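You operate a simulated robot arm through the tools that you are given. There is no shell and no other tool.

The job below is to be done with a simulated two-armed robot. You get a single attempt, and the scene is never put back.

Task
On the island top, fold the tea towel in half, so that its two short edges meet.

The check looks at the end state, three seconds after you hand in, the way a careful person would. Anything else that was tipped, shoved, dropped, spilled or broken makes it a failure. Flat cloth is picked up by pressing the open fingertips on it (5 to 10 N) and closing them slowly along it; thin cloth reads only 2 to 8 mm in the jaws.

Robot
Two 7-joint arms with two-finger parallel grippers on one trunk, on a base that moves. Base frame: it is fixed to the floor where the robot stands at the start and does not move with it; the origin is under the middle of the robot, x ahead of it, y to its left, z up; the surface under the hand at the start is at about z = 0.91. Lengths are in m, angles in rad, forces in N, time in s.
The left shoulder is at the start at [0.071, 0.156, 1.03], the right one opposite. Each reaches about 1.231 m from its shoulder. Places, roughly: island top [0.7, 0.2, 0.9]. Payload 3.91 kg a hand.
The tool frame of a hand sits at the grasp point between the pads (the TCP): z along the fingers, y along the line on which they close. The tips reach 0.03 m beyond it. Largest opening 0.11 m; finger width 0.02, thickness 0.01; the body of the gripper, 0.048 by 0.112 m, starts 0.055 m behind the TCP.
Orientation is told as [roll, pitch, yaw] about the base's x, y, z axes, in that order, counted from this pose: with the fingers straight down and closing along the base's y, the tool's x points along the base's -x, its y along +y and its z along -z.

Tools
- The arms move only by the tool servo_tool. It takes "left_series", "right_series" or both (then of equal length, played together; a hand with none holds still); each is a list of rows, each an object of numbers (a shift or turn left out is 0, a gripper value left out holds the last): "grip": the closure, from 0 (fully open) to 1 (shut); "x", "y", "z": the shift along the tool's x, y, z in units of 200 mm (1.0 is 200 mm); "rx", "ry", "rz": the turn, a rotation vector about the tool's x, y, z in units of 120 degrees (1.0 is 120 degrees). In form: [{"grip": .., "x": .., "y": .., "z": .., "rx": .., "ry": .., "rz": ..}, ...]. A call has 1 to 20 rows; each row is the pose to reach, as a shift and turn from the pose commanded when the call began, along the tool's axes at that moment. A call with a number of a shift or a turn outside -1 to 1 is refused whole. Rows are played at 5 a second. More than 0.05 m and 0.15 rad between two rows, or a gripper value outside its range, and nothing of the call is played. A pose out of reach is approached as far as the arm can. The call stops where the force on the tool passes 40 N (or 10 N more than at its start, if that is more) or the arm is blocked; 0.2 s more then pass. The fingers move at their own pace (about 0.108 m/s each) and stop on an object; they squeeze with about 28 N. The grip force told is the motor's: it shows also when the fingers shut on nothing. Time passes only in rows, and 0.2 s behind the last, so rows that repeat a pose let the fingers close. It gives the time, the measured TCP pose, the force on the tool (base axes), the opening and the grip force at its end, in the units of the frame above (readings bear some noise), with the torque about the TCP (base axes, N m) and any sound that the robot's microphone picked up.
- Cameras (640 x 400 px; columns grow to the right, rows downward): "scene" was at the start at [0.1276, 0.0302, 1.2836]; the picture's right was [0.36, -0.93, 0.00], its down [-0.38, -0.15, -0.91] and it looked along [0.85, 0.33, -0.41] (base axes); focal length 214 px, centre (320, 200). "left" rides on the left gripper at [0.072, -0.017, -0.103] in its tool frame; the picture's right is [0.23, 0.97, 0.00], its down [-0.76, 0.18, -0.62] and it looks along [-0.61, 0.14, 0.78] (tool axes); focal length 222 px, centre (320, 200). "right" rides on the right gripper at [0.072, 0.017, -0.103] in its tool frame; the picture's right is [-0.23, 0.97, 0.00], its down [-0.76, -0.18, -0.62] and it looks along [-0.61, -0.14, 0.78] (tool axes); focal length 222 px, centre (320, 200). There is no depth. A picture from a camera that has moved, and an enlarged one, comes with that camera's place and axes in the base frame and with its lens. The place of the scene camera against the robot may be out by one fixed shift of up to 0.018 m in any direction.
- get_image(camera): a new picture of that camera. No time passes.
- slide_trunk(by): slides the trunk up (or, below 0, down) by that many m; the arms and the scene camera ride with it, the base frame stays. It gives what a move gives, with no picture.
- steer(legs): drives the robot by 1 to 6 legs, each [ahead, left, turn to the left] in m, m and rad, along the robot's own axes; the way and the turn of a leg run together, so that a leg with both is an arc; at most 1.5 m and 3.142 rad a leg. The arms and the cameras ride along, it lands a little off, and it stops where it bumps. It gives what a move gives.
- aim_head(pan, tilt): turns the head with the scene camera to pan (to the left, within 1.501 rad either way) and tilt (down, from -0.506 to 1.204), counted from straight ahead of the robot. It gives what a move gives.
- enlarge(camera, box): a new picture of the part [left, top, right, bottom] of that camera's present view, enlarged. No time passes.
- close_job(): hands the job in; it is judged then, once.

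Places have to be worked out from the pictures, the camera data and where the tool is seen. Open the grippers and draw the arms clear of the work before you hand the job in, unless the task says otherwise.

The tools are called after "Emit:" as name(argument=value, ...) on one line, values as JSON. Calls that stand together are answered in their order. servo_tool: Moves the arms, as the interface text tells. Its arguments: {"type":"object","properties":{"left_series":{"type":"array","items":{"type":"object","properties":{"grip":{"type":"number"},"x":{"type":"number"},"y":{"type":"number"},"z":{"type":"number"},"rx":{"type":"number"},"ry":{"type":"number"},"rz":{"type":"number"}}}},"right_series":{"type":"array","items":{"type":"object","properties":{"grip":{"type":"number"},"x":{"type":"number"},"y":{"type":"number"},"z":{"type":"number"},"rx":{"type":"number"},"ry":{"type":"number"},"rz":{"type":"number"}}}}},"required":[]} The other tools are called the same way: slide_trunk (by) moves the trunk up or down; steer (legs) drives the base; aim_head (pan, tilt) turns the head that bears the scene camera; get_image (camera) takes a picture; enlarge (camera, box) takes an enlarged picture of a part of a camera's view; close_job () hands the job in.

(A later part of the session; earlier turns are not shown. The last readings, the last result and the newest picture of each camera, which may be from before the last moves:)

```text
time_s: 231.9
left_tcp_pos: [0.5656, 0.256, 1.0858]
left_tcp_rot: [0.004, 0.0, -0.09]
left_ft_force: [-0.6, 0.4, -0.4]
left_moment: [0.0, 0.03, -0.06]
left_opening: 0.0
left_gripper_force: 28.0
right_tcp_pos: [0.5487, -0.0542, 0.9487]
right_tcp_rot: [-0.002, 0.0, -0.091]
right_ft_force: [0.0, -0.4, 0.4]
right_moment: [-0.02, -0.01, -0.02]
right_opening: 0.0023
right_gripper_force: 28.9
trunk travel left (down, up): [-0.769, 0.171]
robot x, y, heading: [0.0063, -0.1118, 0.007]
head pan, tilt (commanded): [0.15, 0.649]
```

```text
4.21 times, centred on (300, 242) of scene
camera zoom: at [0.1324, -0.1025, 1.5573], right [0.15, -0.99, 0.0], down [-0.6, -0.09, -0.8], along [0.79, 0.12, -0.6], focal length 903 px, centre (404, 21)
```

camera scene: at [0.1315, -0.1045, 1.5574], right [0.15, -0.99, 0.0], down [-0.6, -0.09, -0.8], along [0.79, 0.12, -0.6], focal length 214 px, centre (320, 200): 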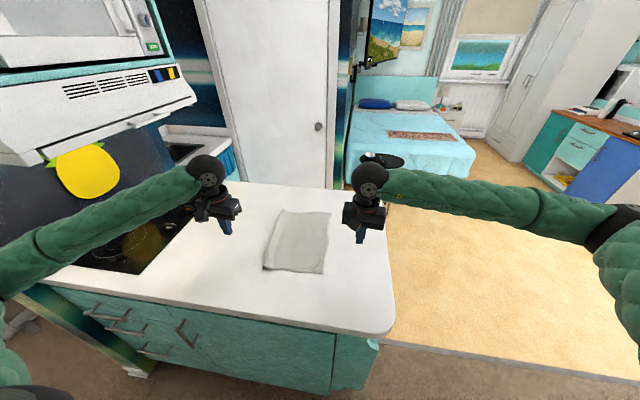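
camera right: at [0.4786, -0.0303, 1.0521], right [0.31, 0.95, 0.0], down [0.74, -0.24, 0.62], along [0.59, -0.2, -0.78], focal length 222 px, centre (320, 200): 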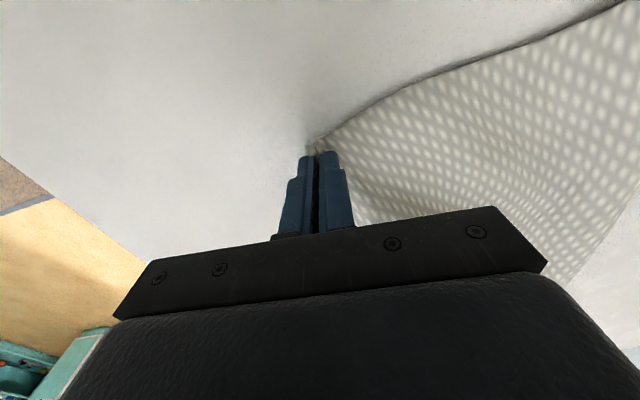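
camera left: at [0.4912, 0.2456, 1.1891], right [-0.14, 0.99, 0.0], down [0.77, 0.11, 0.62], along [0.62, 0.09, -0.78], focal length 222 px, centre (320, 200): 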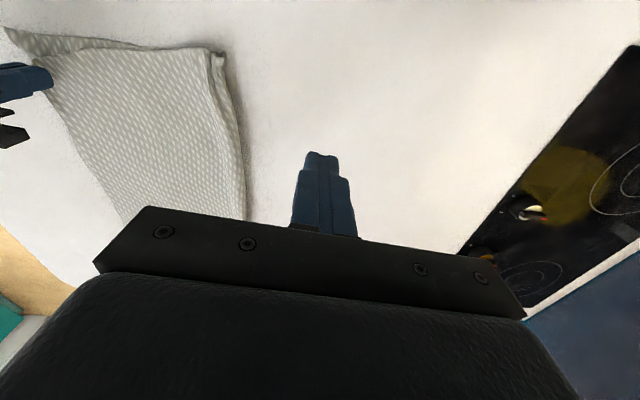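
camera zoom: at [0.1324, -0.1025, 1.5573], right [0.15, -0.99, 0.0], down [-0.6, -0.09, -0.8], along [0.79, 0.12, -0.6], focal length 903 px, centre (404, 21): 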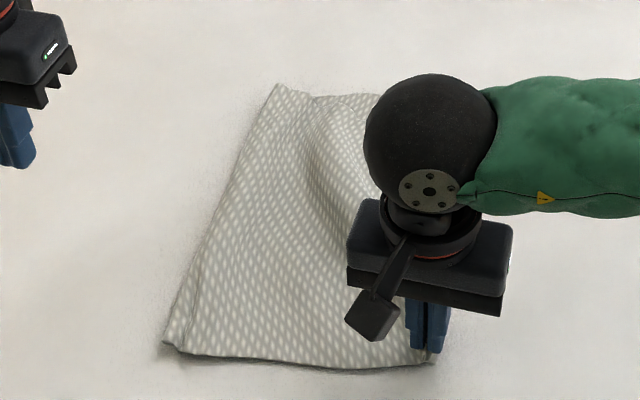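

Now D lies right on A and the near edges coincide. I release gently and lift off.

Emit:
servo_tool(right_series=[{"grip": 0.98, "z": 0.01}, {"grip": 0.94, "z": 0.01}, {"grip": 0.9, "z": 0.01}, {"grip": 0.86, "z": 0.01}, {"grip": 0.83, "z": 0.0}, {"grip": 0.83, "z": -0.04}, {"grip": 0.83, "z": -0.1}, {"grip": 0.83, "z": -0.2}, {"grip": 0.83, "z": -0.35}, {"grip": 0.83, "z": -0.5, "y": -0.1}, {"grip": 0.83, "z": -0.65, "y": -0.3}, {"grip": 0.83, "z": -0.65, "y": -0.5}])

Emit:
get_image(camera="scene")

Emit:
enlarge(camera="scene", box=[250, 195, 350, 290])

```text
time_s: 234.5
left_tcp_pos: [0.5638, 0.2563, 1.0859]
left_tcp_rot: [0.003, 0.0, -0.087]
left_ft_force: [-0.4, 0.6, -0.4]
left_moment: [0.04, -0.01, 0.02]
left_opening: 0.0001
left_gripper_force: 28.0
right_tcp_pos: [0.5389, -0.1562, 1.0799]
right_tcp_rot: [0.002, 0.002, -0.091]
right_ft_force: [-0.5, -0.5, -0.3]
right_moment: [0.03, 0.0, 0.0]
right_opening: 0.0188
right_gripper_force: 0.0
trunk travel left (down, up): [-0.769, 0.171]
robot x, y, heading: [0.0041, -0.1146, 0.004]
head pan, tilt (commanded): [0.15, 0.649]
```

```text
taken
camera scene: at [0.132, -0.104, 1.5573], right [0.15, -0.99, 0.0], down [-0.6, -0.09, -0.8], along [0.79, 0.12, -0.6], focal length 214 px, centre (320, 200)
```

scene: 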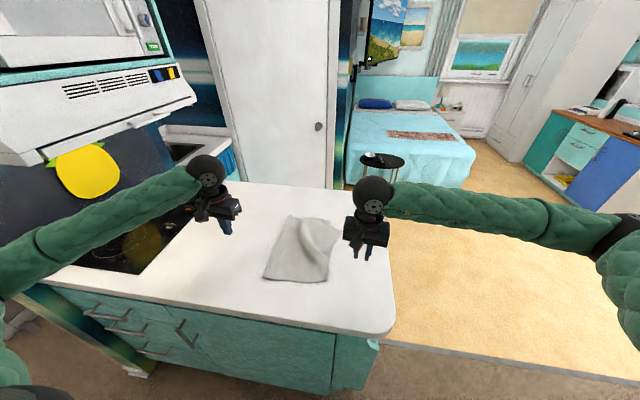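

```text
4.21 times, centred on (300, 242) of scene
camera zoom: at [0.132, -0.104, 1.5573], right [0.15, -0.99, 0.0], down [-0.6, -0.09, -0.8], along [0.79, 0.12, -0.6], focal length 903 px, centre (404, 21)
```

zoom: 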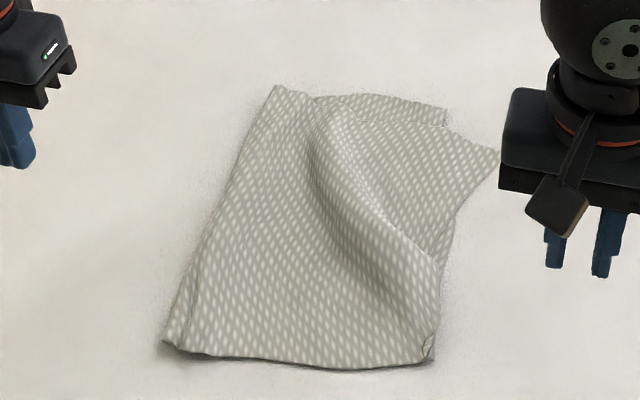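

D is on A now, but the top panel pivoted: a ridge formed and C swung out to about (0.77, -0.10), where it lies singly on the table. I'll pick up that free corner C and carry it to B at about (0.83, -0.04), which will also pull the ridge flat.

Emit:
servo_tool(right_series=[{"grip": 0.72, "x": -0.1, "y": 0.03}, {"x": -0.22, "y": 0.07}, {"x": -0.34, "y": 0.11}, {"x": -0.46, "y": 0.15}, {"x": -0.58, "y": 0.2}, {"x": -0.7, "y": 0.25}, {"x": -0.82, "y": 0.3}, {"x": -0.94, "y": 0.35}, {"x": -1.0, "y": 0.38, "z": 0.1}, {"x": -1.0, "y": 0.38, "z": 0.2}])

Emit:
get_image(camera="right")

Emit:
get_image(camera="scene")

```text
time_s: 236.7
left_tcp_pos: [0.565, 0.255, 1.0876]
left_tcp_rot: [0.004, -0.001, -0.089]
left_ft_force: [0.4, 0.4, -0.5]
left_moment: [0.01, -0.01, 0.0]
left_opening: 0.0
left_gripper_force: 28.1
right_tcp_pos: [0.7477, -0.0951, 1.0399]
right_tcp_rot: [-0.001, 0.001, -0.091]
right_ft_force: [0.4, 0.7, 0.6]
right_moment: [-0.04, 0.01, -0.04]
right_opening: 0.031
right_gripper_force: 0.1
trunk travel left (down, up): [-0.769, 0.171]
robot x, y, heading: [0.003, -0.1117, 0.001]
head pan, tilt (commanded): [0.15, 0.649]
```

```text
taken
camera right: at [0.6767, -0.0712, 1.1422], right [0.31, 0.95, 0.0], down [0.74, -0.24, 0.62], along [0.59, -0.2, -0.78], focal length 222 px, centre (320, 200)
```

right: 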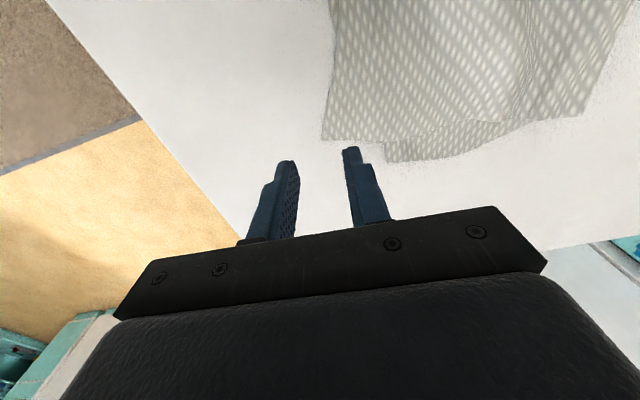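

```text
taken
camera scene: at [0.1326, -0.1026, 1.5573], right [0.15, -0.99, 0.0], down [-0.6, -0.09, -0.8], along [0.79, 0.12, -0.6], focal length 214 px, centre (320, 200)
```

scene: 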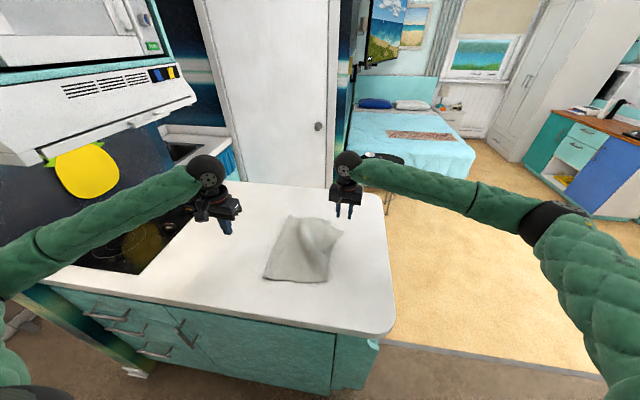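

C is at (0.771, -0.102) and B at (0.820, -0.034). I lower onto the free corner of C.

Emit:
servo_tool(right_series=[{"grip": 0.7, "x": -0.008, "y": 0.05, "z": 0.08}, {"x": -0.008, "y": 0.097, "z": 0.17}, {"x": -0.008, "y": 0.097, "z": 0.26}, {"x": -0.008, "y": 0.097, "z": 0.35}, {"x": -0.008, "y": 0.097, "z": 0.42}, {"x": -0.008, "y": 0.097, "z": 0.465}, {"x": -0.008, "y": 0.097, "z": 0.482}, {"x": -0.008, "y": 0.097, "z": 0.482}, {"x": -0.008, "y": 0.097, "z": 0.482}])

Emit:
enlarge(camera="right", box=[200, 60, 460, 240])

```text
time_s: 238.7
left_tcp_pos: [0.5645, 0.2556, 1.0866]
left_tcp_rot: [0.002, 0.002, -0.089]
left_ft_force: [0.1, -1.0, 0.4]
left_moment: [0.0, 0.0, -0.02]
left_opening: 0.0001
left_gripper_force: 27.9
right_tcp_pos: [0.7484, -0.0779, 0.9425]
right_tcp_rot: [-0.002, 0.001, -0.09]
right_ft_force: [0.0, 0.7, -0.5]
right_moment: [0.03, 0.01, 0.01]
right_opening: 0.0328
right_gripper_force: 0.1
trunk travel left (down, up): [-0.769, 0.171]
robot x, y, heading: [0.0059, -0.1122, 0.002]
head pan, tilt (commanded): [0.15, 0.649]
```

```text
2.22 times, centred on (330, 150) of right
camera zoom: at [0.6781, -0.0527, 1.0462], right [0.31, 0.95, 0.0], down [0.74, -0.24, 0.62], along [0.59, -0.2, -0.78], focal length 494 px, centre (298, 311)
```

zoom: 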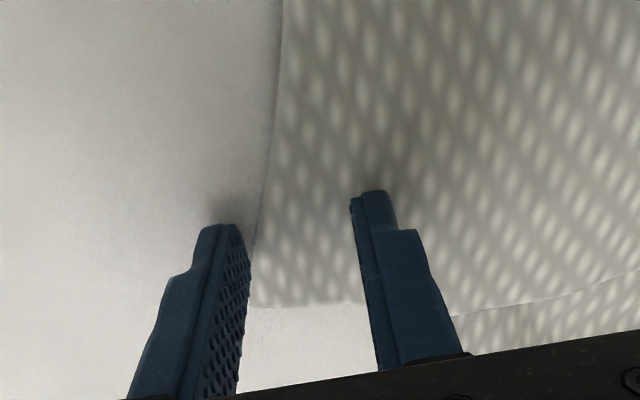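

Emit:
servo_tool(right_series=[{"grip": 0.7, "z": 0.004}, {"grip": 0.7, "z": 0.006}, {"grip": 0.72, "z": 0.006}, {"grip": 0.75, "z": 0.006}, {"grip": 0.78, "z": 0.006}, {"grip": 0.81, "z": 0.006}, {"grip": 0.84, "z": 0.006}, {"grip": 0.87, "z": 0.006}, {"grip": 0.9, "z": 0.006}, {"grip": 0.93, "z": 0.006}, {"grip": 0.96, "z": 0.006}, {"grip": 1.0, "z": 0.006}, {"grip": 1.0, "z": 0.006}])

Emit:
enlarge(camera="right", box=[200, 60, 460, 240])

```text
time_s: 241.5
left_tcp_pos: [0.5649, 0.2563, 1.0871]
left_tcp_rot: [0.002, -0.001, -0.089]
left_ft_force: [-0.3, 0.4, -0.5]
left_moment: [-0.02, 0.0, -0.04]
left_opening: 0.0
left_gripper_force: 27.7
right_tcp_pos: [0.7489, -0.0762, 0.9427]
right_tcp_rot: [-0.003, -0.001, -0.091]
right_ft_force: [-0.4, -0.6, -0.2]
right_moment: [-0.01, 0.05, -0.01]
right_opening: 0.0002
right_gripper_force: 27.9
trunk travel left (down, up): [-0.769, 0.171]
robot x, y, heading: [0.0037, -0.1122, 0.005]
head pan, tilt (commanded): [0.15, 0.649]
```

```text
2.22 times, centred on (330, 150) of right
camera zoom: at [0.6779, -0.0526, 1.0452], right [0.31, 0.95, 0.0], down [0.74, -0.24, 0.62], along [0.59, -0.2, -0.78], focal length 494 px, centre (298, 311)
```

zoom: 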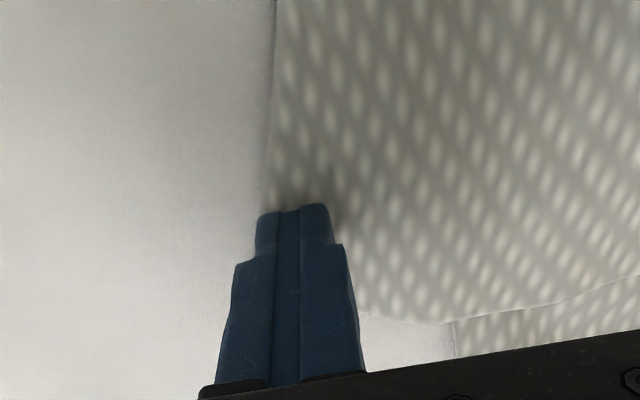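

It closed on nothing, since there wasn't enough pressure. I raise, open, shift 1 cm inward and press properly this time.

Emit:
servo_tool(right_series=[{"grip": 1.0, "z": -0.05}, {"grip": 0.8, "z": -0.05, "y": 0.03}, {"grip": 0.66, "z": -0.05, "y": 0.06}, {"grip": 0.66, "z": -0.03, "y": 0.06}, {"grip": 0.66, "z": 0.0, "y": 0.06}, {"grip": 0.66, "z": 0.006, "y": 0.06}, {"grip": 0.66, "z": 0.009, "y": 0.06}, {"grip": 0.66, "z": 0.009, "y": 0.06}, {"grip": 0.66, "z": 0.009, "y": 0.06}])

```text
time_s: 243.5
left_tcp_pos: [0.563, 0.2559, 1.0875]
left_tcp_rot: [0.004, 0.001, -0.091]
left_ft_force: [-0.3, 0.3, -0.2]
left_moment: [0.02, -0.01, 0.01]
left_opening: 0.0
left_gripper_force: 27.6
right_tcp_pos: [0.7515, -0.0651, 0.9416]
right_tcp_rot: [-0.001, -0.004, -0.089]
right_ft_force: [3.7, 0.5, 19.2]
right_moment: [0.45, -0.13, -0.07]
right_opening: 0.0373
right_gripper_force: 0.0
trunk travel left (down, up): [-0.769, 0.171]
robot x, y, heading: [0.001, -0.1137, 0.006]
head pan, tilt (commanded): [0.15, 0.649]
```

Emit:
servo_tool(right_series=[{"grip": 0.68, "z": -0.02}, {"grip": 0.68, "y": -0.025, "z": -0.02}, {"grip": 0.68, "y": -0.025, "z": -0.008}, {"grip": 0.68, "y": -0.025, "z": -0.003}, {"grip": 0.68, "y": -0.025, "z": -0.002}, {"grip": 0.68, "y": -0.025, "z": -0.002}])

```text
time_s: 244.9
left_tcp_pos: [0.5637, 0.257, 1.0872]
left_tcp_rot: [0.001, 0.0, -0.089]
left_ft_force: [-0.8, -0.2, -0.2]
left_moment: [-0.03, 0.02, 0.01]
left_opening: 0.0001
left_gripper_force: 28.1
right_tcp_pos: [0.7492, -0.0699, 0.9424]
right_tcp_rot: [0.0, -0.004, -0.09]
right_ft_force: [4.3, 1.7, 21.5]
right_moment: [0.56, -0.15, -0.11]
right_opening: 0.0365
right_gripper_force: 1.0
trunk travel left (down, up): [-0.769, 0.171]
robot x, y, heading: [0.0081, -0.1144, 0.004]
head pan, tilt (commanded): [0.15, 0.649]
```

Emit:
servo_tool(right_series=[{"grip": 0.7, "z": -0.02}, {"grip": 0.7, "y": -0.055, "z": -0.02}, {"grip": 0.7, "y": -0.055, "z": -0.005}, {"grip": 0.7, "y": -0.055, "z": 0.002}, {"grip": 0.7, "y": -0.055, "z": 0.004}, {"grip": 0.7, "y": -0.055, "z": 0.004}, {"grip": 0.7, "y": -0.055, "z": 0.004}])

Emit:
enlarge(camera="right", box=[200, 60, 460, 240])

```text
time_s: 246.5
left_tcp_pos: [0.5626, 0.2572, 1.0875]
left_tcp_rot: [0.004, 0.0, -0.088]
left_ft_force: [-0.1, 0.2, -0.1]
left_moment: [0.0, 0.0, -0.01]
left_opening: 0.0001
left_gripper_force: 28.4
right_tcp_pos: [0.7498, -0.0798, 0.9418]
right_tcp_rot: [-0.001, -0.003, -0.09]
right_ft_force: [5.6, -0.3, 30.7]
right_moment: [0.68, -0.24, -0.12]
right_opening: 0.0331
right_gripper_force: 0.0
trunk travel left (down, up): [-0.769, 0.171]
robot x, y, heading: [0.0058, -0.1127, 0.005]
head pan, tilt (commanded): [0.15, 0.649]
```

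```text
2.22 times, centred on (330, 150) of right
camera zoom: at [0.6774, -0.0565, 1.0446], right [0.31, 0.95, 0.0], down [0.74, -0.25, 0.63], along [0.59, -0.2, -0.78], focal length 494 px, centre (298, 311)
```

zoom: 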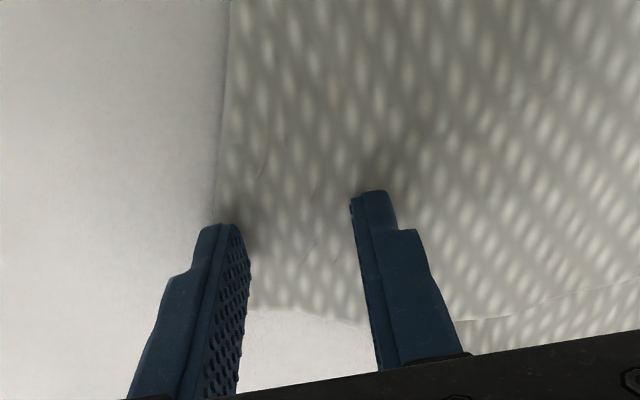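

Both fingers are now on the cloth but pressing at 30 N. I ease up about 1 mm and close slowly.

Emit:
servo_tool(right_series=[{"grip": 0.7, "z": -0.004}, {"grip": 0.7, "z": -0.005}, {"grip": 0.72, "z": -0.005}, {"grip": 0.745, "z": -0.005}, {"grip": 0.77, "z": -0.005}, {"grip": 0.795, "z": -0.005}, {"grip": 0.82, "z": -0.005}, {"grip": 0.845, "z": -0.005}, {"grip": 0.87, "z": -0.005}, {"grip": 0.895, "z": -0.005}, {"grip": 0.92, "z": -0.005}, {"grip": 0.945, "z": -0.005}, {"grip": 0.97, "z": -0.005}, {"grip": 1.0, "z": -0.005}, {"grip": 1.0, "z": -0.005}])

Emit:
enlarge(camera="right", box=[200, 60, 460, 240])

```text
time_s: 249.7
left_tcp_pos: [0.5642, 0.2563, 1.0865]
left_tcp_rot: [0.005, -0.001, -0.088]
left_ft_force: [0.6, -1.1, -0.5]
left_moment: [0.02, 0.02, 0.01]
left_opening: 0.0
left_gripper_force: 28.0
right_tcp_pos: [0.7479, -0.0796, 0.9423]
right_tcp_rot: [-0.004, -0.002, -0.09]
right_ft_force: [-1.6, 0.3, 26.2]
right_moment: [0.21, 0.05, -0.02]
right_opening: 0.0024
right_gripper_force: 27.9
trunk travel left (down, up): [-0.769, 0.171]
robot x, y, heading: [0.001, -0.1133, -0.001]
head pan, tilt (commanded): [0.15, 0.649]
```

```text
2.22 times, centred on (330, 150) of right
camera zoom: at [0.6767, -0.0565, 1.0447], right [0.31, 0.95, 0.0], down [0.74, -0.24, 0.63], along [0.59, -0.2, -0.78], focal length 494 px, centre (298, 311)
```

zoom: 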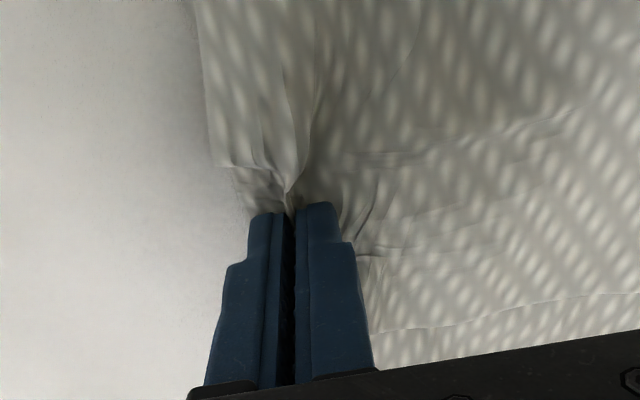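

Gripped (2.4 mm). I lift a few centimetres to see what it holds.

Emit:
servo_tool(right_series=[{"grip": 1.0, "z": -0.05}, {"z": -0.1}, {"z": -0.16}, {"y": 0.03, "z": -0.22}, {"y": 0.06, "z": -0.28}])

Emit:
get_image(camera="right")

Emit:
enlarge(camera="scene", box=[250, 185, 360, 290])

```text
time_s: 250.9
left_tcp_pos: [0.5648, 0.2571, 1.087]
left_tcp_rot: [0.002, 0.0, -0.088]
left_ft_force: [0.1, 0.6, -0.3]
left_moment: [-0.02, 0.0, 0.03]
left_opening: 0.0
left_gripper_force: 28.5
right_tcp_pos: [0.7503, -0.0696, 0.9978]
right_tcp_rot: [-0.004, -0.001, -0.091]
right_ft_force: [0.5, 0.3, 0.5]
right_moment: [0.04, -0.02, -0.01]
right_opening: 0.0019
right_gripper_force: 27.5
trunk travel left (down, up): [-0.769, 0.171]
robot x, y, heading: [0.0068, -0.1129, 0.005]
head pan, tilt (commanded): [0.15, 0.649]
```

```text
taken
camera right: at [0.6796, -0.0453, 1.1009], right [0.31, 0.95, 0.0], down [0.74, -0.24, 0.62], along [0.59, -0.2, -0.78], focal length 222 px, centre (320, 200)
```

right: 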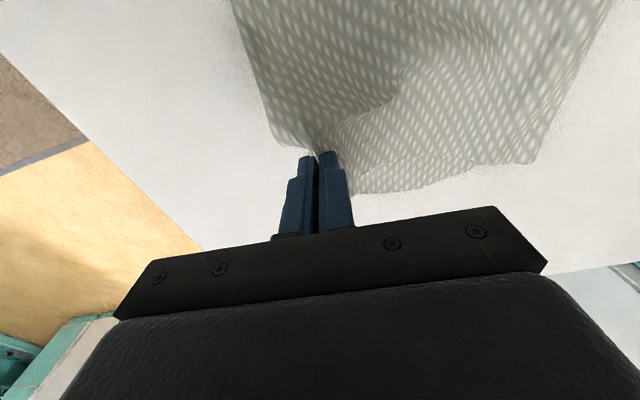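

```text
3.81 times, centred on (305, 238) of scene
camera zoom: at [0.1322, -0.1022, 1.5572], right [0.15, -0.99, 0.0], down [-0.6, -0.09, -0.8], along [0.79, 0.12, -0.6], focal length 817 px, centre (377, 57)
```

zoom: 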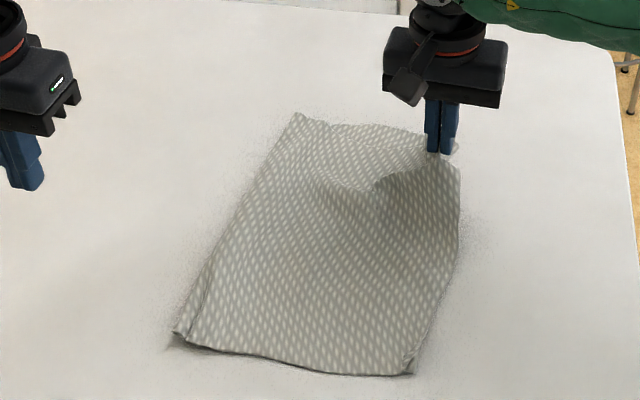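

Only the top layer's corner is held. B is at (0.827, -0.059). I carry C over to B in a small arc and set it down.

Emit:
servo_tool(right_series=[{"grip": 1.0, "x": -0.03, "y": 0.05, "z": -0.1}, {"x": -0.07, "y": 0.1, "z": -0.16}, {"x": -0.12, "y": 0.15, "z": -0.18}, {"x": -0.17, "y": 0.18, "z": -0.16}, {"x": -0.21, "y": 0.2, "z": -0.12}, {"x": -0.24, "y": 0.2, "z": -0.05}, {"x": -0.26, "y": 0.195, "z": 0.03}, {"x": -0.27, "y": 0.185, "z": 0.11}, {"x": -0.275, "y": 0.178, "z": 0.18}, {"x": -0.275, "y": 0.175, "z": 0.23}, {"x": -0.275, "y": 0.175, "z": 0.24}])

Emit:
get_image(camera="right")

Emit:
enlarge(camera="scene", box=[250, 185, 360, 290])

```text
time_s: 253.3
left_tcp_pos: [0.5643, 0.257, 1.0862]
left_tcp_rot: [0.0, 0.0, -0.088]
left_ft_force: [-0.7, -0.3, -0.9]
left_moment: [0.02, 0.01, 0.01]
left_opening: 0.0
left_gripper_force: 28.4
right_tcp_pos: [0.8092, -0.0392, 0.9493]
right_tcp_rot: [-0.003, 0.0, -0.091]
right_ft_force: [0.5, -0.8, 1.2]
right_moment: [-0.01, 0.02, 0.0]
right_opening: 0.0018
right_gripper_force: 27.2
trunk travel left (down, up): [-0.769, 0.171]
robot x, y, heading: [0.0048, -0.1126, 0.004]
head pan, tilt (commanded): [0.15, 0.649]
```

```text
taken
camera right: at [0.7376, -0.0154, 1.0522], right [0.31, 0.95, 0.0], down [0.74, -0.24, 0.62], along [0.59, -0.2, -0.78], focal length 222 px, centre (320, 200)
```

right: 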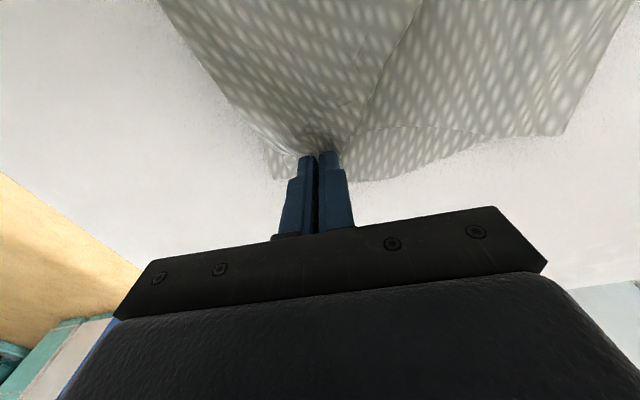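

```text
3.81 times, centred on (305, 238) of scene
camera zoom: at [0.1324, -0.1024, 1.5573], right [0.15, -0.99, 0.0], down [-0.6, -0.09, -0.8], along [0.79, 0.12, -0.6], focal length 817 px, centre (377, 57)
```

zoom: 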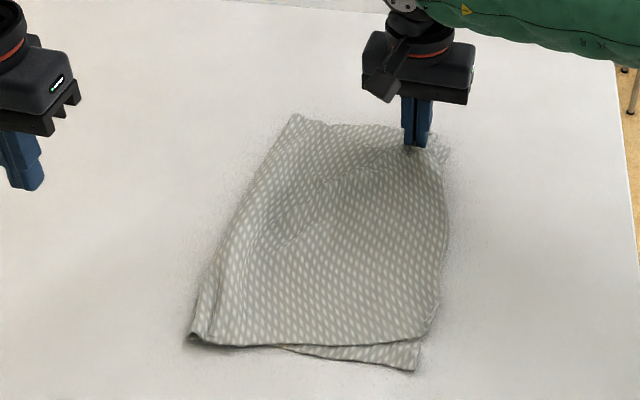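

C is beside B now. I release and lift off to see how it relaxes.

Emit:
servo_tool(right_series=[{"grip": 0.98}, {"grip": 0.93}, {"grip": 0.88}, {"grip": 0.84}, {"grip": 0.82, "z": -0.02}, {"grip": 0.82, "z": -0.08}, {"grip": 0.82, "z": -0.16}, {"grip": 0.82, "z": -0.28}, {"grip": 0.82, "z": -0.42}, {"grip": 0.82, "z": -0.55, "y": -0.1}, {"grip": 0.82, "z": -0.65, "y": -0.3}, {"grip": 0.82, "z": -0.65, "y": -0.5}, {"grip": 0.82, "z": -0.65, "y": -0.7}])

Emit:
get_image(camera="scene")

Emit:
enlarge(camera="scene", box=[250, 190, 360, 290])

Emit:
get_image(camera="right")

```text
time_s: 256.1
left_tcp_pos: [0.5626, 0.2561, 1.0873]
left_tcp_rot: [0.005, 0.001, -0.088]
left_ft_force: [-0.5, 1.1, 0.2]
left_moment: [0.06, -0.03, -0.04]
left_opening: 0.0002
left_gripper_force: 27.8
right_tcp_pos: [0.7932, -0.1777, 1.0782]
right_tcp_rot: [-0.002, -0.001, -0.089]
right_ft_force: [-0.3, 0.5, 0.5]
right_moment: [0.0, 0.0, 0.03]
right_opening: 0.0197
right_gripper_force: 0.1
trunk travel left (down, up): [-0.769, 0.171]
robot x, y, heading: [0.0011, -0.1127, 0.006]
head pan, tilt (commanded): [0.15, 0.649]
```

```text
taken
camera scene: at [0.1319, -0.1044, 1.5574], right [0.15, -0.99, 0.0], down [-0.6, -0.09, -0.8], along [0.79, 0.12, -0.6], focal length 214 px, centre (320, 200)
```

scene: 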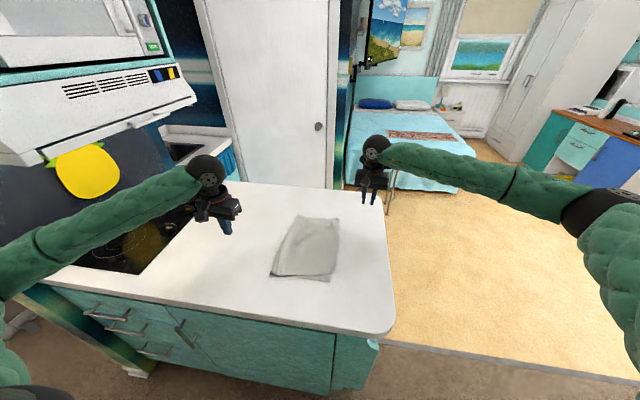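

```text
4.00 times, centred on (305, 240) of scene
camera zoom: at [0.1319, -0.1044, 1.5574], right [0.15, -0.99, 0.0], down [-0.6, -0.09, -0.8], along [0.79, 0.12, -0.6], focal length 858 px, centre (380, 40)
```

zoom: 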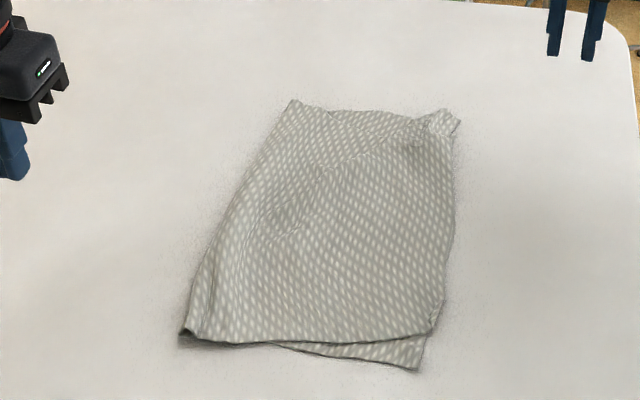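

```text
taken
camera right: at [0.7238, -0.1553, 1.1809], right [0.31, 0.95, 0.0], down [0.74, -0.24, 0.62], along [0.59, -0.19, -0.78], focal length 222 px, centre (320, 200)
```

right: 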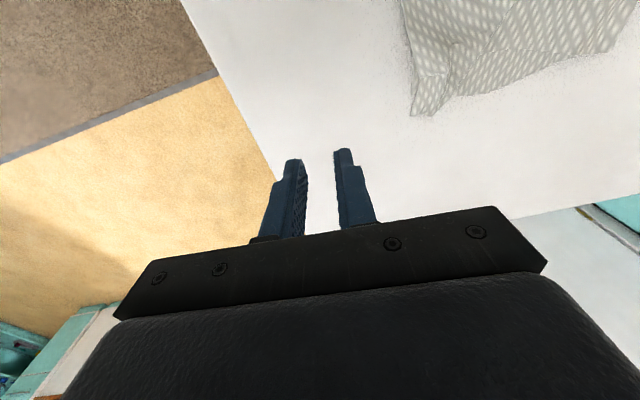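

Emit:
enlarge(camera="right", box=[380, 0, 640, 140])

Emit:
enlarge(camera="scene", box=[325, 205, 385, 255])

```text
2.46 times, centred on (510, 70) of right
camera zoom: at [0.7238, -0.1553, 1.1809], right [0.31, 0.95, 0.0], down [0.74, -0.24, 0.62], along [0.59, -0.19, -0.78], focal length 547 px, centre (-148, 520)
```

zoom: 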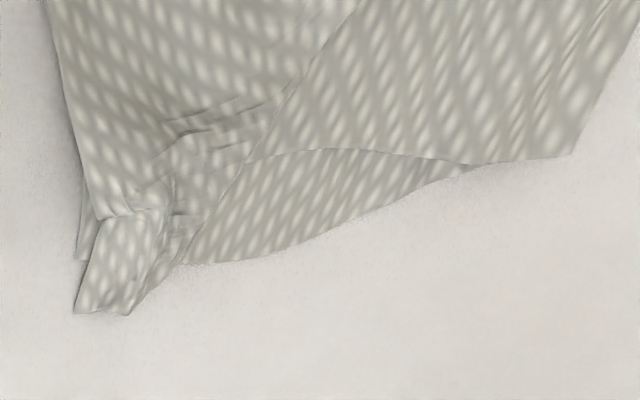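

```text
8.00 times, centred on (355, 230) of scene
camera zoom: at [0.1319, -0.1044, 1.5574], right [0.15, -0.99, 0.0], down [-0.6, -0.09, -0.8], along [0.79, 0.12, -0.6], focal length 1716 px, centre (40, -40)
```

zoom: 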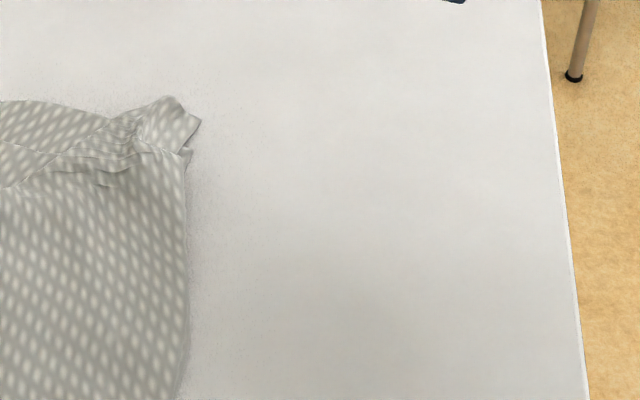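

The pulls bunched the far side a little, so the cleanest fix is to pick the towel up at the fold again, let it hang straight, and re-lay it without further tugging. I move both hands back above the fold ends.

Emit:
servo_tool(left_series=[{"grip": 0.68, "y": -0.1}, {"y": -0.2}, {"y": -0.3}, {"x": -0.02, "y": -0.4}, {"x": -0.03, "y": -0.5, "z": 0.05}, {"x": -0.046, "y": -0.6, "z": 0.12}, {"x": -0.046, "y": -0.66, "z": 0.2}], right_series=[{"grip": 0.7, "y": 0.14}, {"y": 0.28}, {"y": 0.42}, {"y": 0.56}, {"y": 0.7}, {"y": 0.84}, {"y": 0.98}])

Emit:
servo_tool(right_series=[{"grip": 0.7, "x": -0.04, "y": 0.12}, {"x": -0.07, "y": 0.24}, {"x": -0.1, "y": 0.35}, {"x": -0.1, "y": 0.38, "z": 0.08}, {"x": -0.1, "y": 0.38, "z": 0.18}])

Emit:
get_image(camera="left")

Emit:
get_image(camera="right")

Emit:
get_image(camera="scene")

```text
time_s: 257.7
left_tcp_pos: [0.5625, 0.1257, 1.0437]
left_tcp_rot: [0.0, -0.001, -0.089]
left_ft_force: [0.0, 0.7, -0.6]
left_moment: [-0.02, 0.03, -0.02]
left_opening: 0.0352
left_gripper_force: 0.1
right_tcp_pos: [0.8167, 0.0171, 1.0772]
right_tcp_rot: [-0.003, 0.0, -0.092]
right_ft_force: [0.0, 0.3, 0.6]
right_moment: [-0.02, 0.02, -0.03]
right_opening: 0.0331
right_gripper_force: 0.1
trunk travel left (down, up): [-0.769, 0.171]
robot x, y, heading: [0.0049, -0.1148, 0.0]
head pan, tilt (commanded): [0.15, 0.649]
```

```text
time_s: 258.9
left_tcp_pos: [0.5631, 0.1248, 1.0457]
left_tcp_rot: [0.004, 0.001, -0.089]
left_ft_force: [0.6, -0.1, 0.3]
left_moment: [-0.02, -0.01, 0.0]
left_opening: 0.0352
left_gripper_force: 0.1
right_tcp_pos: [0.8404, 0.0905, 1.0426]
right_tcp_rot: [0.0, -0.001, -0.092]
right_ft_force: [-0.6, 0.3, 0.2]
right_moment: [0.02, -0.02, -0.01]
right_opening: 0.0329
right_gripper_force: 0.0
trunk travel left (down, up): [-0.769, 0.171]
robot x, y, heading: [0.0027, -0.1128, 0.005]
head pan, tilt (commanded): [0.15, 0.649]
```

```text
taken
camera left: at [0.4892, 0.1142, 1.1471], right [-0.14, 0.99, 0.0], down [0.77, 0.11, 0.62], along [0.62, 0.09, -0.78], focal length 222 px, centre (320, 200)
```

left: 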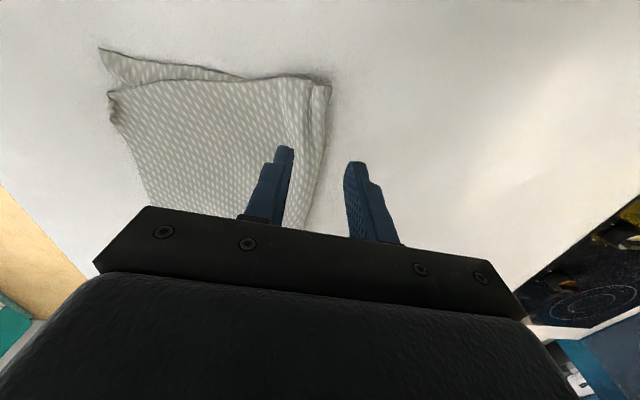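

```text
taken
camera right: at [0.7703, 0.115, 1.1453], right [0.31, 0.95, 0.0], down [0.74, -0.24, 0.62], along [0.59, -0.2, -0.78], focal length 222 px, centre (320, 200)
```

right: 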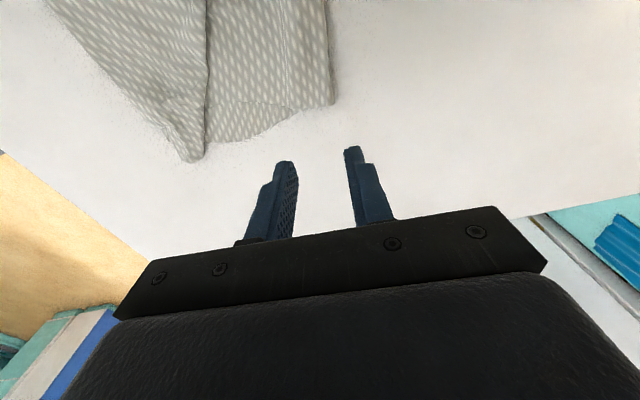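

```text
taken
camera scene: at [0.1328, -0.1027, 1.5573], right [0.15, -0.99, 0.0], down [-0.6, -0.09, -0.8], along [0.79, 0.12, -0.61], focal length 214 px, centre (320, 200)
```

scene: 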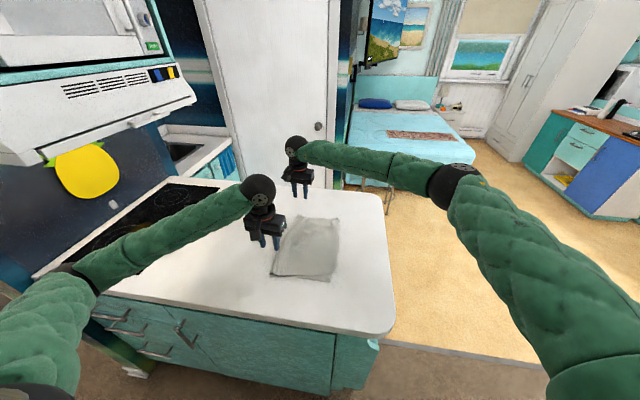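

The fold edge is at y≈0.131 near (x=0.556) and 0.112 far (x=0.813). I lower the jaws around it.

Emit:
servo_tool(left_series=[{"grip": 0.68, "x": 0.02, "y": 0.008, "z": 0.08}, {"x": 0.035, "y": 0.008, "z": 0.16}, {"x": 0.035, "y": 0.008, "z": 0.25}, {"x": 0.035, "y": 0.008, "z": 0.34}, {"x": 0.035, "y": 0.008, "z": 0.42}, {"x": 0.035, "y": 0.008, "z": 0.48}, {"x": 0.035, "y": 0.008, "z": 0.501}, {"x": 0.035, "y": 0.008, "z": 0.501}], right_series=[{"grip": 0.68, "x": 0.07, "y": 0.036, "z": 0.04}, {"x": 0.147, "y": 0.072, "z": 0.1}, {"x": 0.147, "y": 0.072, "z": 0.2}, {"x": 0.147, "y": 0.072, "z": 0.3}, {"x": 0.147, "y": 0.072, "z": 0.38}, {"x": 0.147, "y": 0.072, "z": 0.45}, {"x": 0.147, "y": 0.072, "z": 0.483}, {"x": 0.147, "y": 0.072, "z": 0.483}])

Emit:
enlarge(camera="left", box=[220, 60, 460, 240])

Emit:
enlarge(camera="right", box=[220, 60, 460, 240])

```text
time_s: 260.7
left_tcp_pos: [0.5565, 0.1267, 0.9458]
left_tcp_rot: [0.004, -0.001, -0.09]
left_ft_force: [1.0, -1.0, 0.5]
left_moment: [0.03, -0.04, -0.04]
left_opening: 0.0352
left_gripper_force: 0.1
right_tcp_pos: [0.8099, 0.1074, 0.946]
right_tcp_rot: [-0.002, 0.001, -0.09]
right_ft_force: [-0.4, 0.2, -0.2]
right_moment: [0.01, 0.0, 0.0]
right_opening: 0.0353
right_gripper_force: 0.1
trunk travel left (down, up): [-0.769, 0.171]
robot x, y, heading: [0.0027, -0.1121, 0.004]
head pan, tilt (commanded): [0.15, 0.649]
```

```text
2.22 times, centred on (340, 150) of left
camera zoom: at [0.4828, 0.1165, 1.0483], right [-0.14, 0.99, 0.0], down [0.77, 0.11, 0.62], along [0.62, 0.09, -0.78], focal length 494 px, centre (276, 311)
```

zoom: 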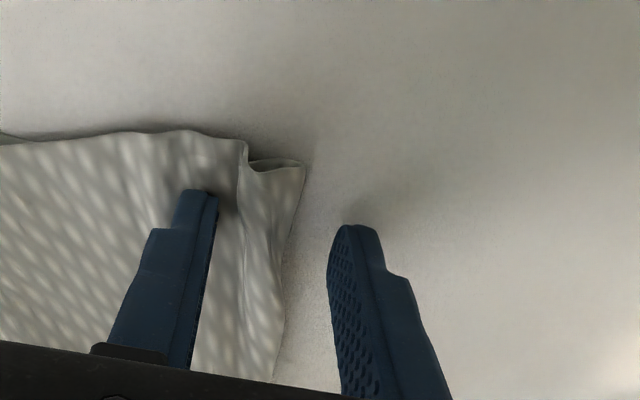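

```text
2.22 times, centred on (340, 150) of right
camera zoom: at [0.7401, 0.1315, 1.0487], right [0.31, 0.95, 0.0], down [0.74, -0.24, 0.62], along [0.59, -0.2, -0.78], focal length 494 px, centre (276, 311)
```

zoom: 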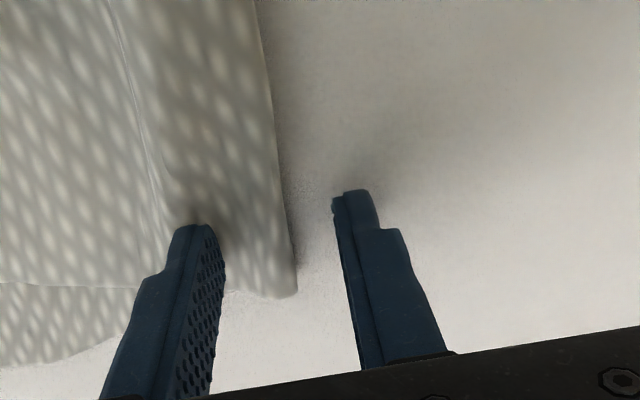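

Both fold ends sit between the fingers. I close slowly.

Emit:
servo_tool(left_series=[{"grip": 0.71, "z": 0.003}, {"grip": 0.74, "z": 0.003}, {"grip": 0.77, "z": 0.003}, {"grip": 0.8, "z": 0.003}, {"grip": 0.83, "z": 0.003}, {"grip": 0.86, "z": 0.003}, {"grip": 0.89, "z": 0.003}, {"grip": 0.92, "z": 0.003}, {"grip": 0.95, "z": 0.003}, {"grip": 0.98, "z": 0.003}, {"grip": 1.0, "z": 0.003}, {"grip": 1.0, "z": 0.003}], right_series=[{"grip": 0.71, "z": 0.003}, {"grip": 0.74, "z": 0.003}, {"grip": 0.77, "z": 0.003}, {"grip": 0.8, "z": 0.003}, {"grip": 0.83, "z": 0.003}, {"grip": 0.86, "z": 0.003}, {"grip": 0.89, "z": 0.003}, {"grip": 0.92, "z": 0.003}, {"grip": 0.95, "z": 0.003}, {"grip": 0.98, "z": 0.003}, {"grip": 1.0, "z": 0.003}, {"grip": 1.0, "z": 0.003}])

Emit:
servo_tool(left_series=[{"grip": 1.0, "y": -0.02, "z": -0.08}, {"y": -0.05, "z": -0.16}, {"y": -0.09, "z": -0.24}, {"y": -0.14, "z": -0.32}, {"y": -0.2, "z": -0.4}, {"y": -0.27, "z": -0.48}, {"y": -0.35, "z": -0.56}, {"y": -0.43, "z": -0.64}, {"y": -0.5, "z": -0.72}, {"y": -0.56, "z": -0.8}, {"y": -0.6, "z": -0.88}, {"y": -0.6, "z": -0.95}, {"y": -0.6, "z": -1.0}], right_series=[{"grip": 1.0, "y": -0.02, "z": -0.08}, {"y": -0.05, "z": -0.16}, {"y": -0.09, "z": -0.24}, {"y": -0.14, "z": -0.32}, {"y": -0.2, "z": -0.4}, {"y": -0.27, "z": -0.48}, {"y": -0.35, "z": -0.56}, {"y": -0.43, "z": -0.64}, {"y": -0.5, "z": -0.72}, {"y": -0.56, "z": -0.8}, {"y": -0.6, "z": -0.88}, {"y": -0.6, "z": -0.95}, {"y": -0.6, "z": -1.0}])

Emit:
servo_tool(left_series=[{"grip": 1.0, "z": -0.08}, {"z": -0.16}, {"z": -0.24}, {"z": -0.32}, {"z": -0.42}, {"z": -0.42}, {"z": -0.42}, {"z": -0.42}], right_series=[{"grip": 1.0, "z": -0.08}, {"z": -0.16}, {"z": -0.24}, {"z": -0.32}, {"z": -0.42}, {"z": -0.42}, {"z": -0.42}, {"z": -0.42}])

Emit:
get_image(camera="scene")

Emit:
enlarge(camera="scene", box=[270, 130, 370, 250])

Emit:
get_image(camera="left")

```text
time_s: 263.3
left_tcp_pos: [0.5562, 0.1279, 0.9444]
left_tcp_rot: [0.004, 0.0, -0.087]
left_ft_force: [0.7, 1.1, -0.3]
left_moment: [-0.01, 0.03, 0.05]
left_opening: 0.0018
left_gripper_force: 28.0
right_tcp_pos: [0.8098, 0.1078, 0.9461]
right_tcp_rot: [-0.001, -0.001, -0.091]
right_ft_force: [0.0, 0.0, -0.1]
right_moment: [0.01, -0.01, -0.02]
right_opening: 0.0018
right_gripper_force: 28.3
trunk travel left (down, up): [-0.769, 0.171]
robot x, y, heading: [0.0041, -0.1093, 0.002]
head pan, tilt (commanded): [0.15, 0.649]
```

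```text
time_s: 266.1
left_tcp_pos: [0.5443, 0.0088, 1.1457]
left_tcp_rot: [0.005, 0.002, -0.089]
left_ft_force: [0.1, -0.6, -0.6]
left_moment: [0.02, -0.01, 0.0]
left_opening: 0.0024
left_gripper_force: 27.8
right_tcp_pos: [0.8028, -0.0111, 1.1438]
right_tcp_rot: [-0.002, 0.0, -0.091]
right_ft_force: [-0.5, 0.5, 0.1]
right_moment: [0.01, 0.0, 0.0]
right_opening: 0.0017
right_gripper_force: 28.1
trunk travel left (down, up): [-0.769, 0.171]
robot x, y, heading: [0.0022, -0.1154, 0.004]
head pan, tilt (commanded): [0.15, 0.649]
```

```text
time_s: 267.9
left_tcp_pos: [0.5455, 0.0085, 1.2272]
left_tcp_rot: [0.003, 0.0, -0.09]
left_ft_force: [-0.9, 0.4, -0.2]
left_moment: [-0.02, -0.01, 0.0]
left_opening: 0.002
left_gripper_force: 28.1
right_tcp_pos: [0.8024, -0.011, 1.2279]
right_tcp_rot: [-0.003, 0.0, -0.091]
right_ft_force: [-0.1, -0.8, 0.9]
right_moment: [0.0, -0.01, -0.01]
right_opening: 0.002
right_gripper_force: 27.5
trunk travel left (down, up): [-0.769, 0.171]
robot x, y, heading: [0.0003, -0.1147, 0.002]
head pan, tilt (commanded): [0.15, 0.649]
```

```text
taken
camera scene: at [0.1326, -0.1025, 1.5572], right [0.15, -0.99, 0.0], down [-0.6, -0.09, -0.8], along [0.79, 0.12, -0.61], focal length 214 px, centre (320, 200)
```

scene: 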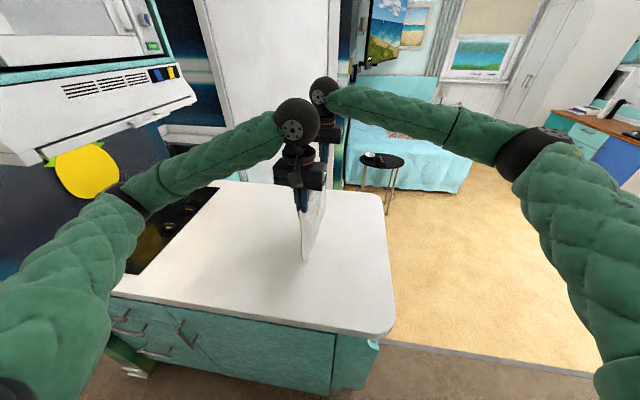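

```text
3.33 times, centred on (320, 190) of scene
camera zoom: at [0.1326, -0.1025, 1.5572], right [0.15, -0.99, 0.0], down [-0.6, -0.09, -0.8], along [0.79, 0.12, -0.61], focal length 715 px, centre (320, 233)
```

zoom: 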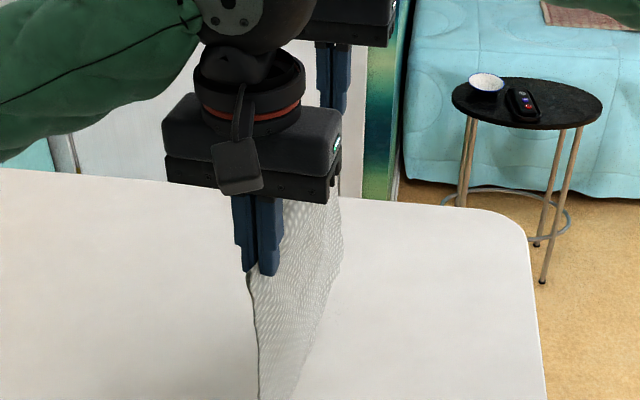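

```text
taken
camera left: at [0.4718, -0.0026, 1.3294], right [-0.14, 0.99, 0.0], down [0.77, 0.11, 0.62], along [0.62, 0.09, -0.78], focal length 222 px, centre (320, 200)
```

left: 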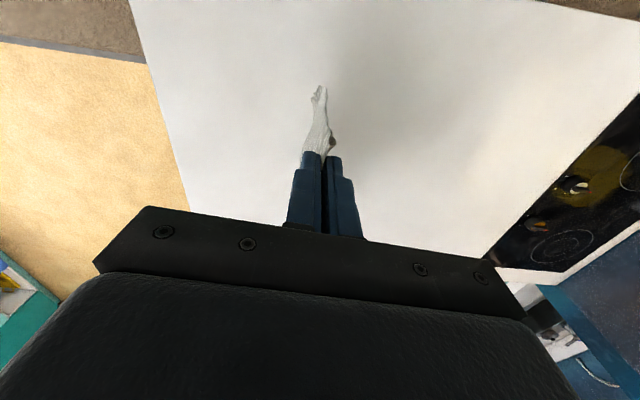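

It hangs very straight now. I zoom to compare the lower corners.

Emit:
enlarge(camera="scene", box=[285, 200, 345, 275])

Emit:
enlarge(camera="left", box=[250, 60, 390, 190])

```text
5.33 times, centred on (315, 238) of scene
camera zoom: at [0.1326, -0.1025, 1.5572], right [0.15, -0.99, 0.0], down [-0.6, -0.09, -0.8], along [0.79, 0.12, -0.61], focal length 1144 px, centre (347, 0)
```

zoom: 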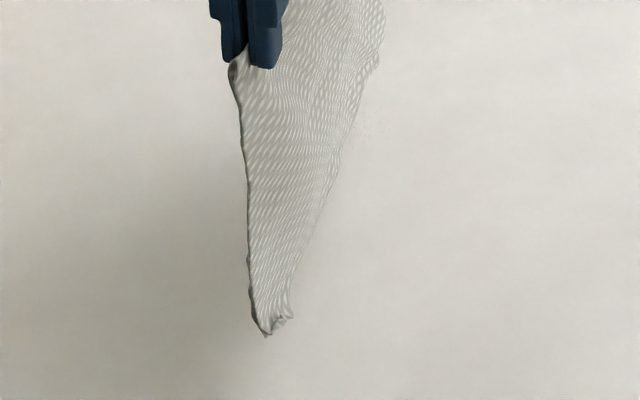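

```text
3.08 times, centred on (320, 125) of left
camera zoom: at [0.4718, -0.0026, 1.3294], right [-0.14, 0.99, 0.0], down [0.77, 0.11, 0.62], along [0.62, 0.09, -0.78], focal length 684 px, centre (320, 431)
```

zoom: 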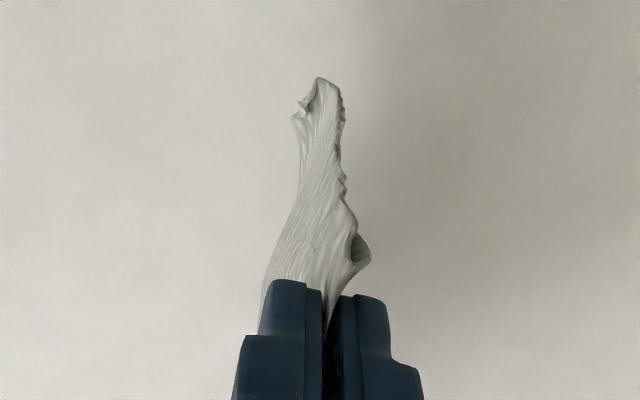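

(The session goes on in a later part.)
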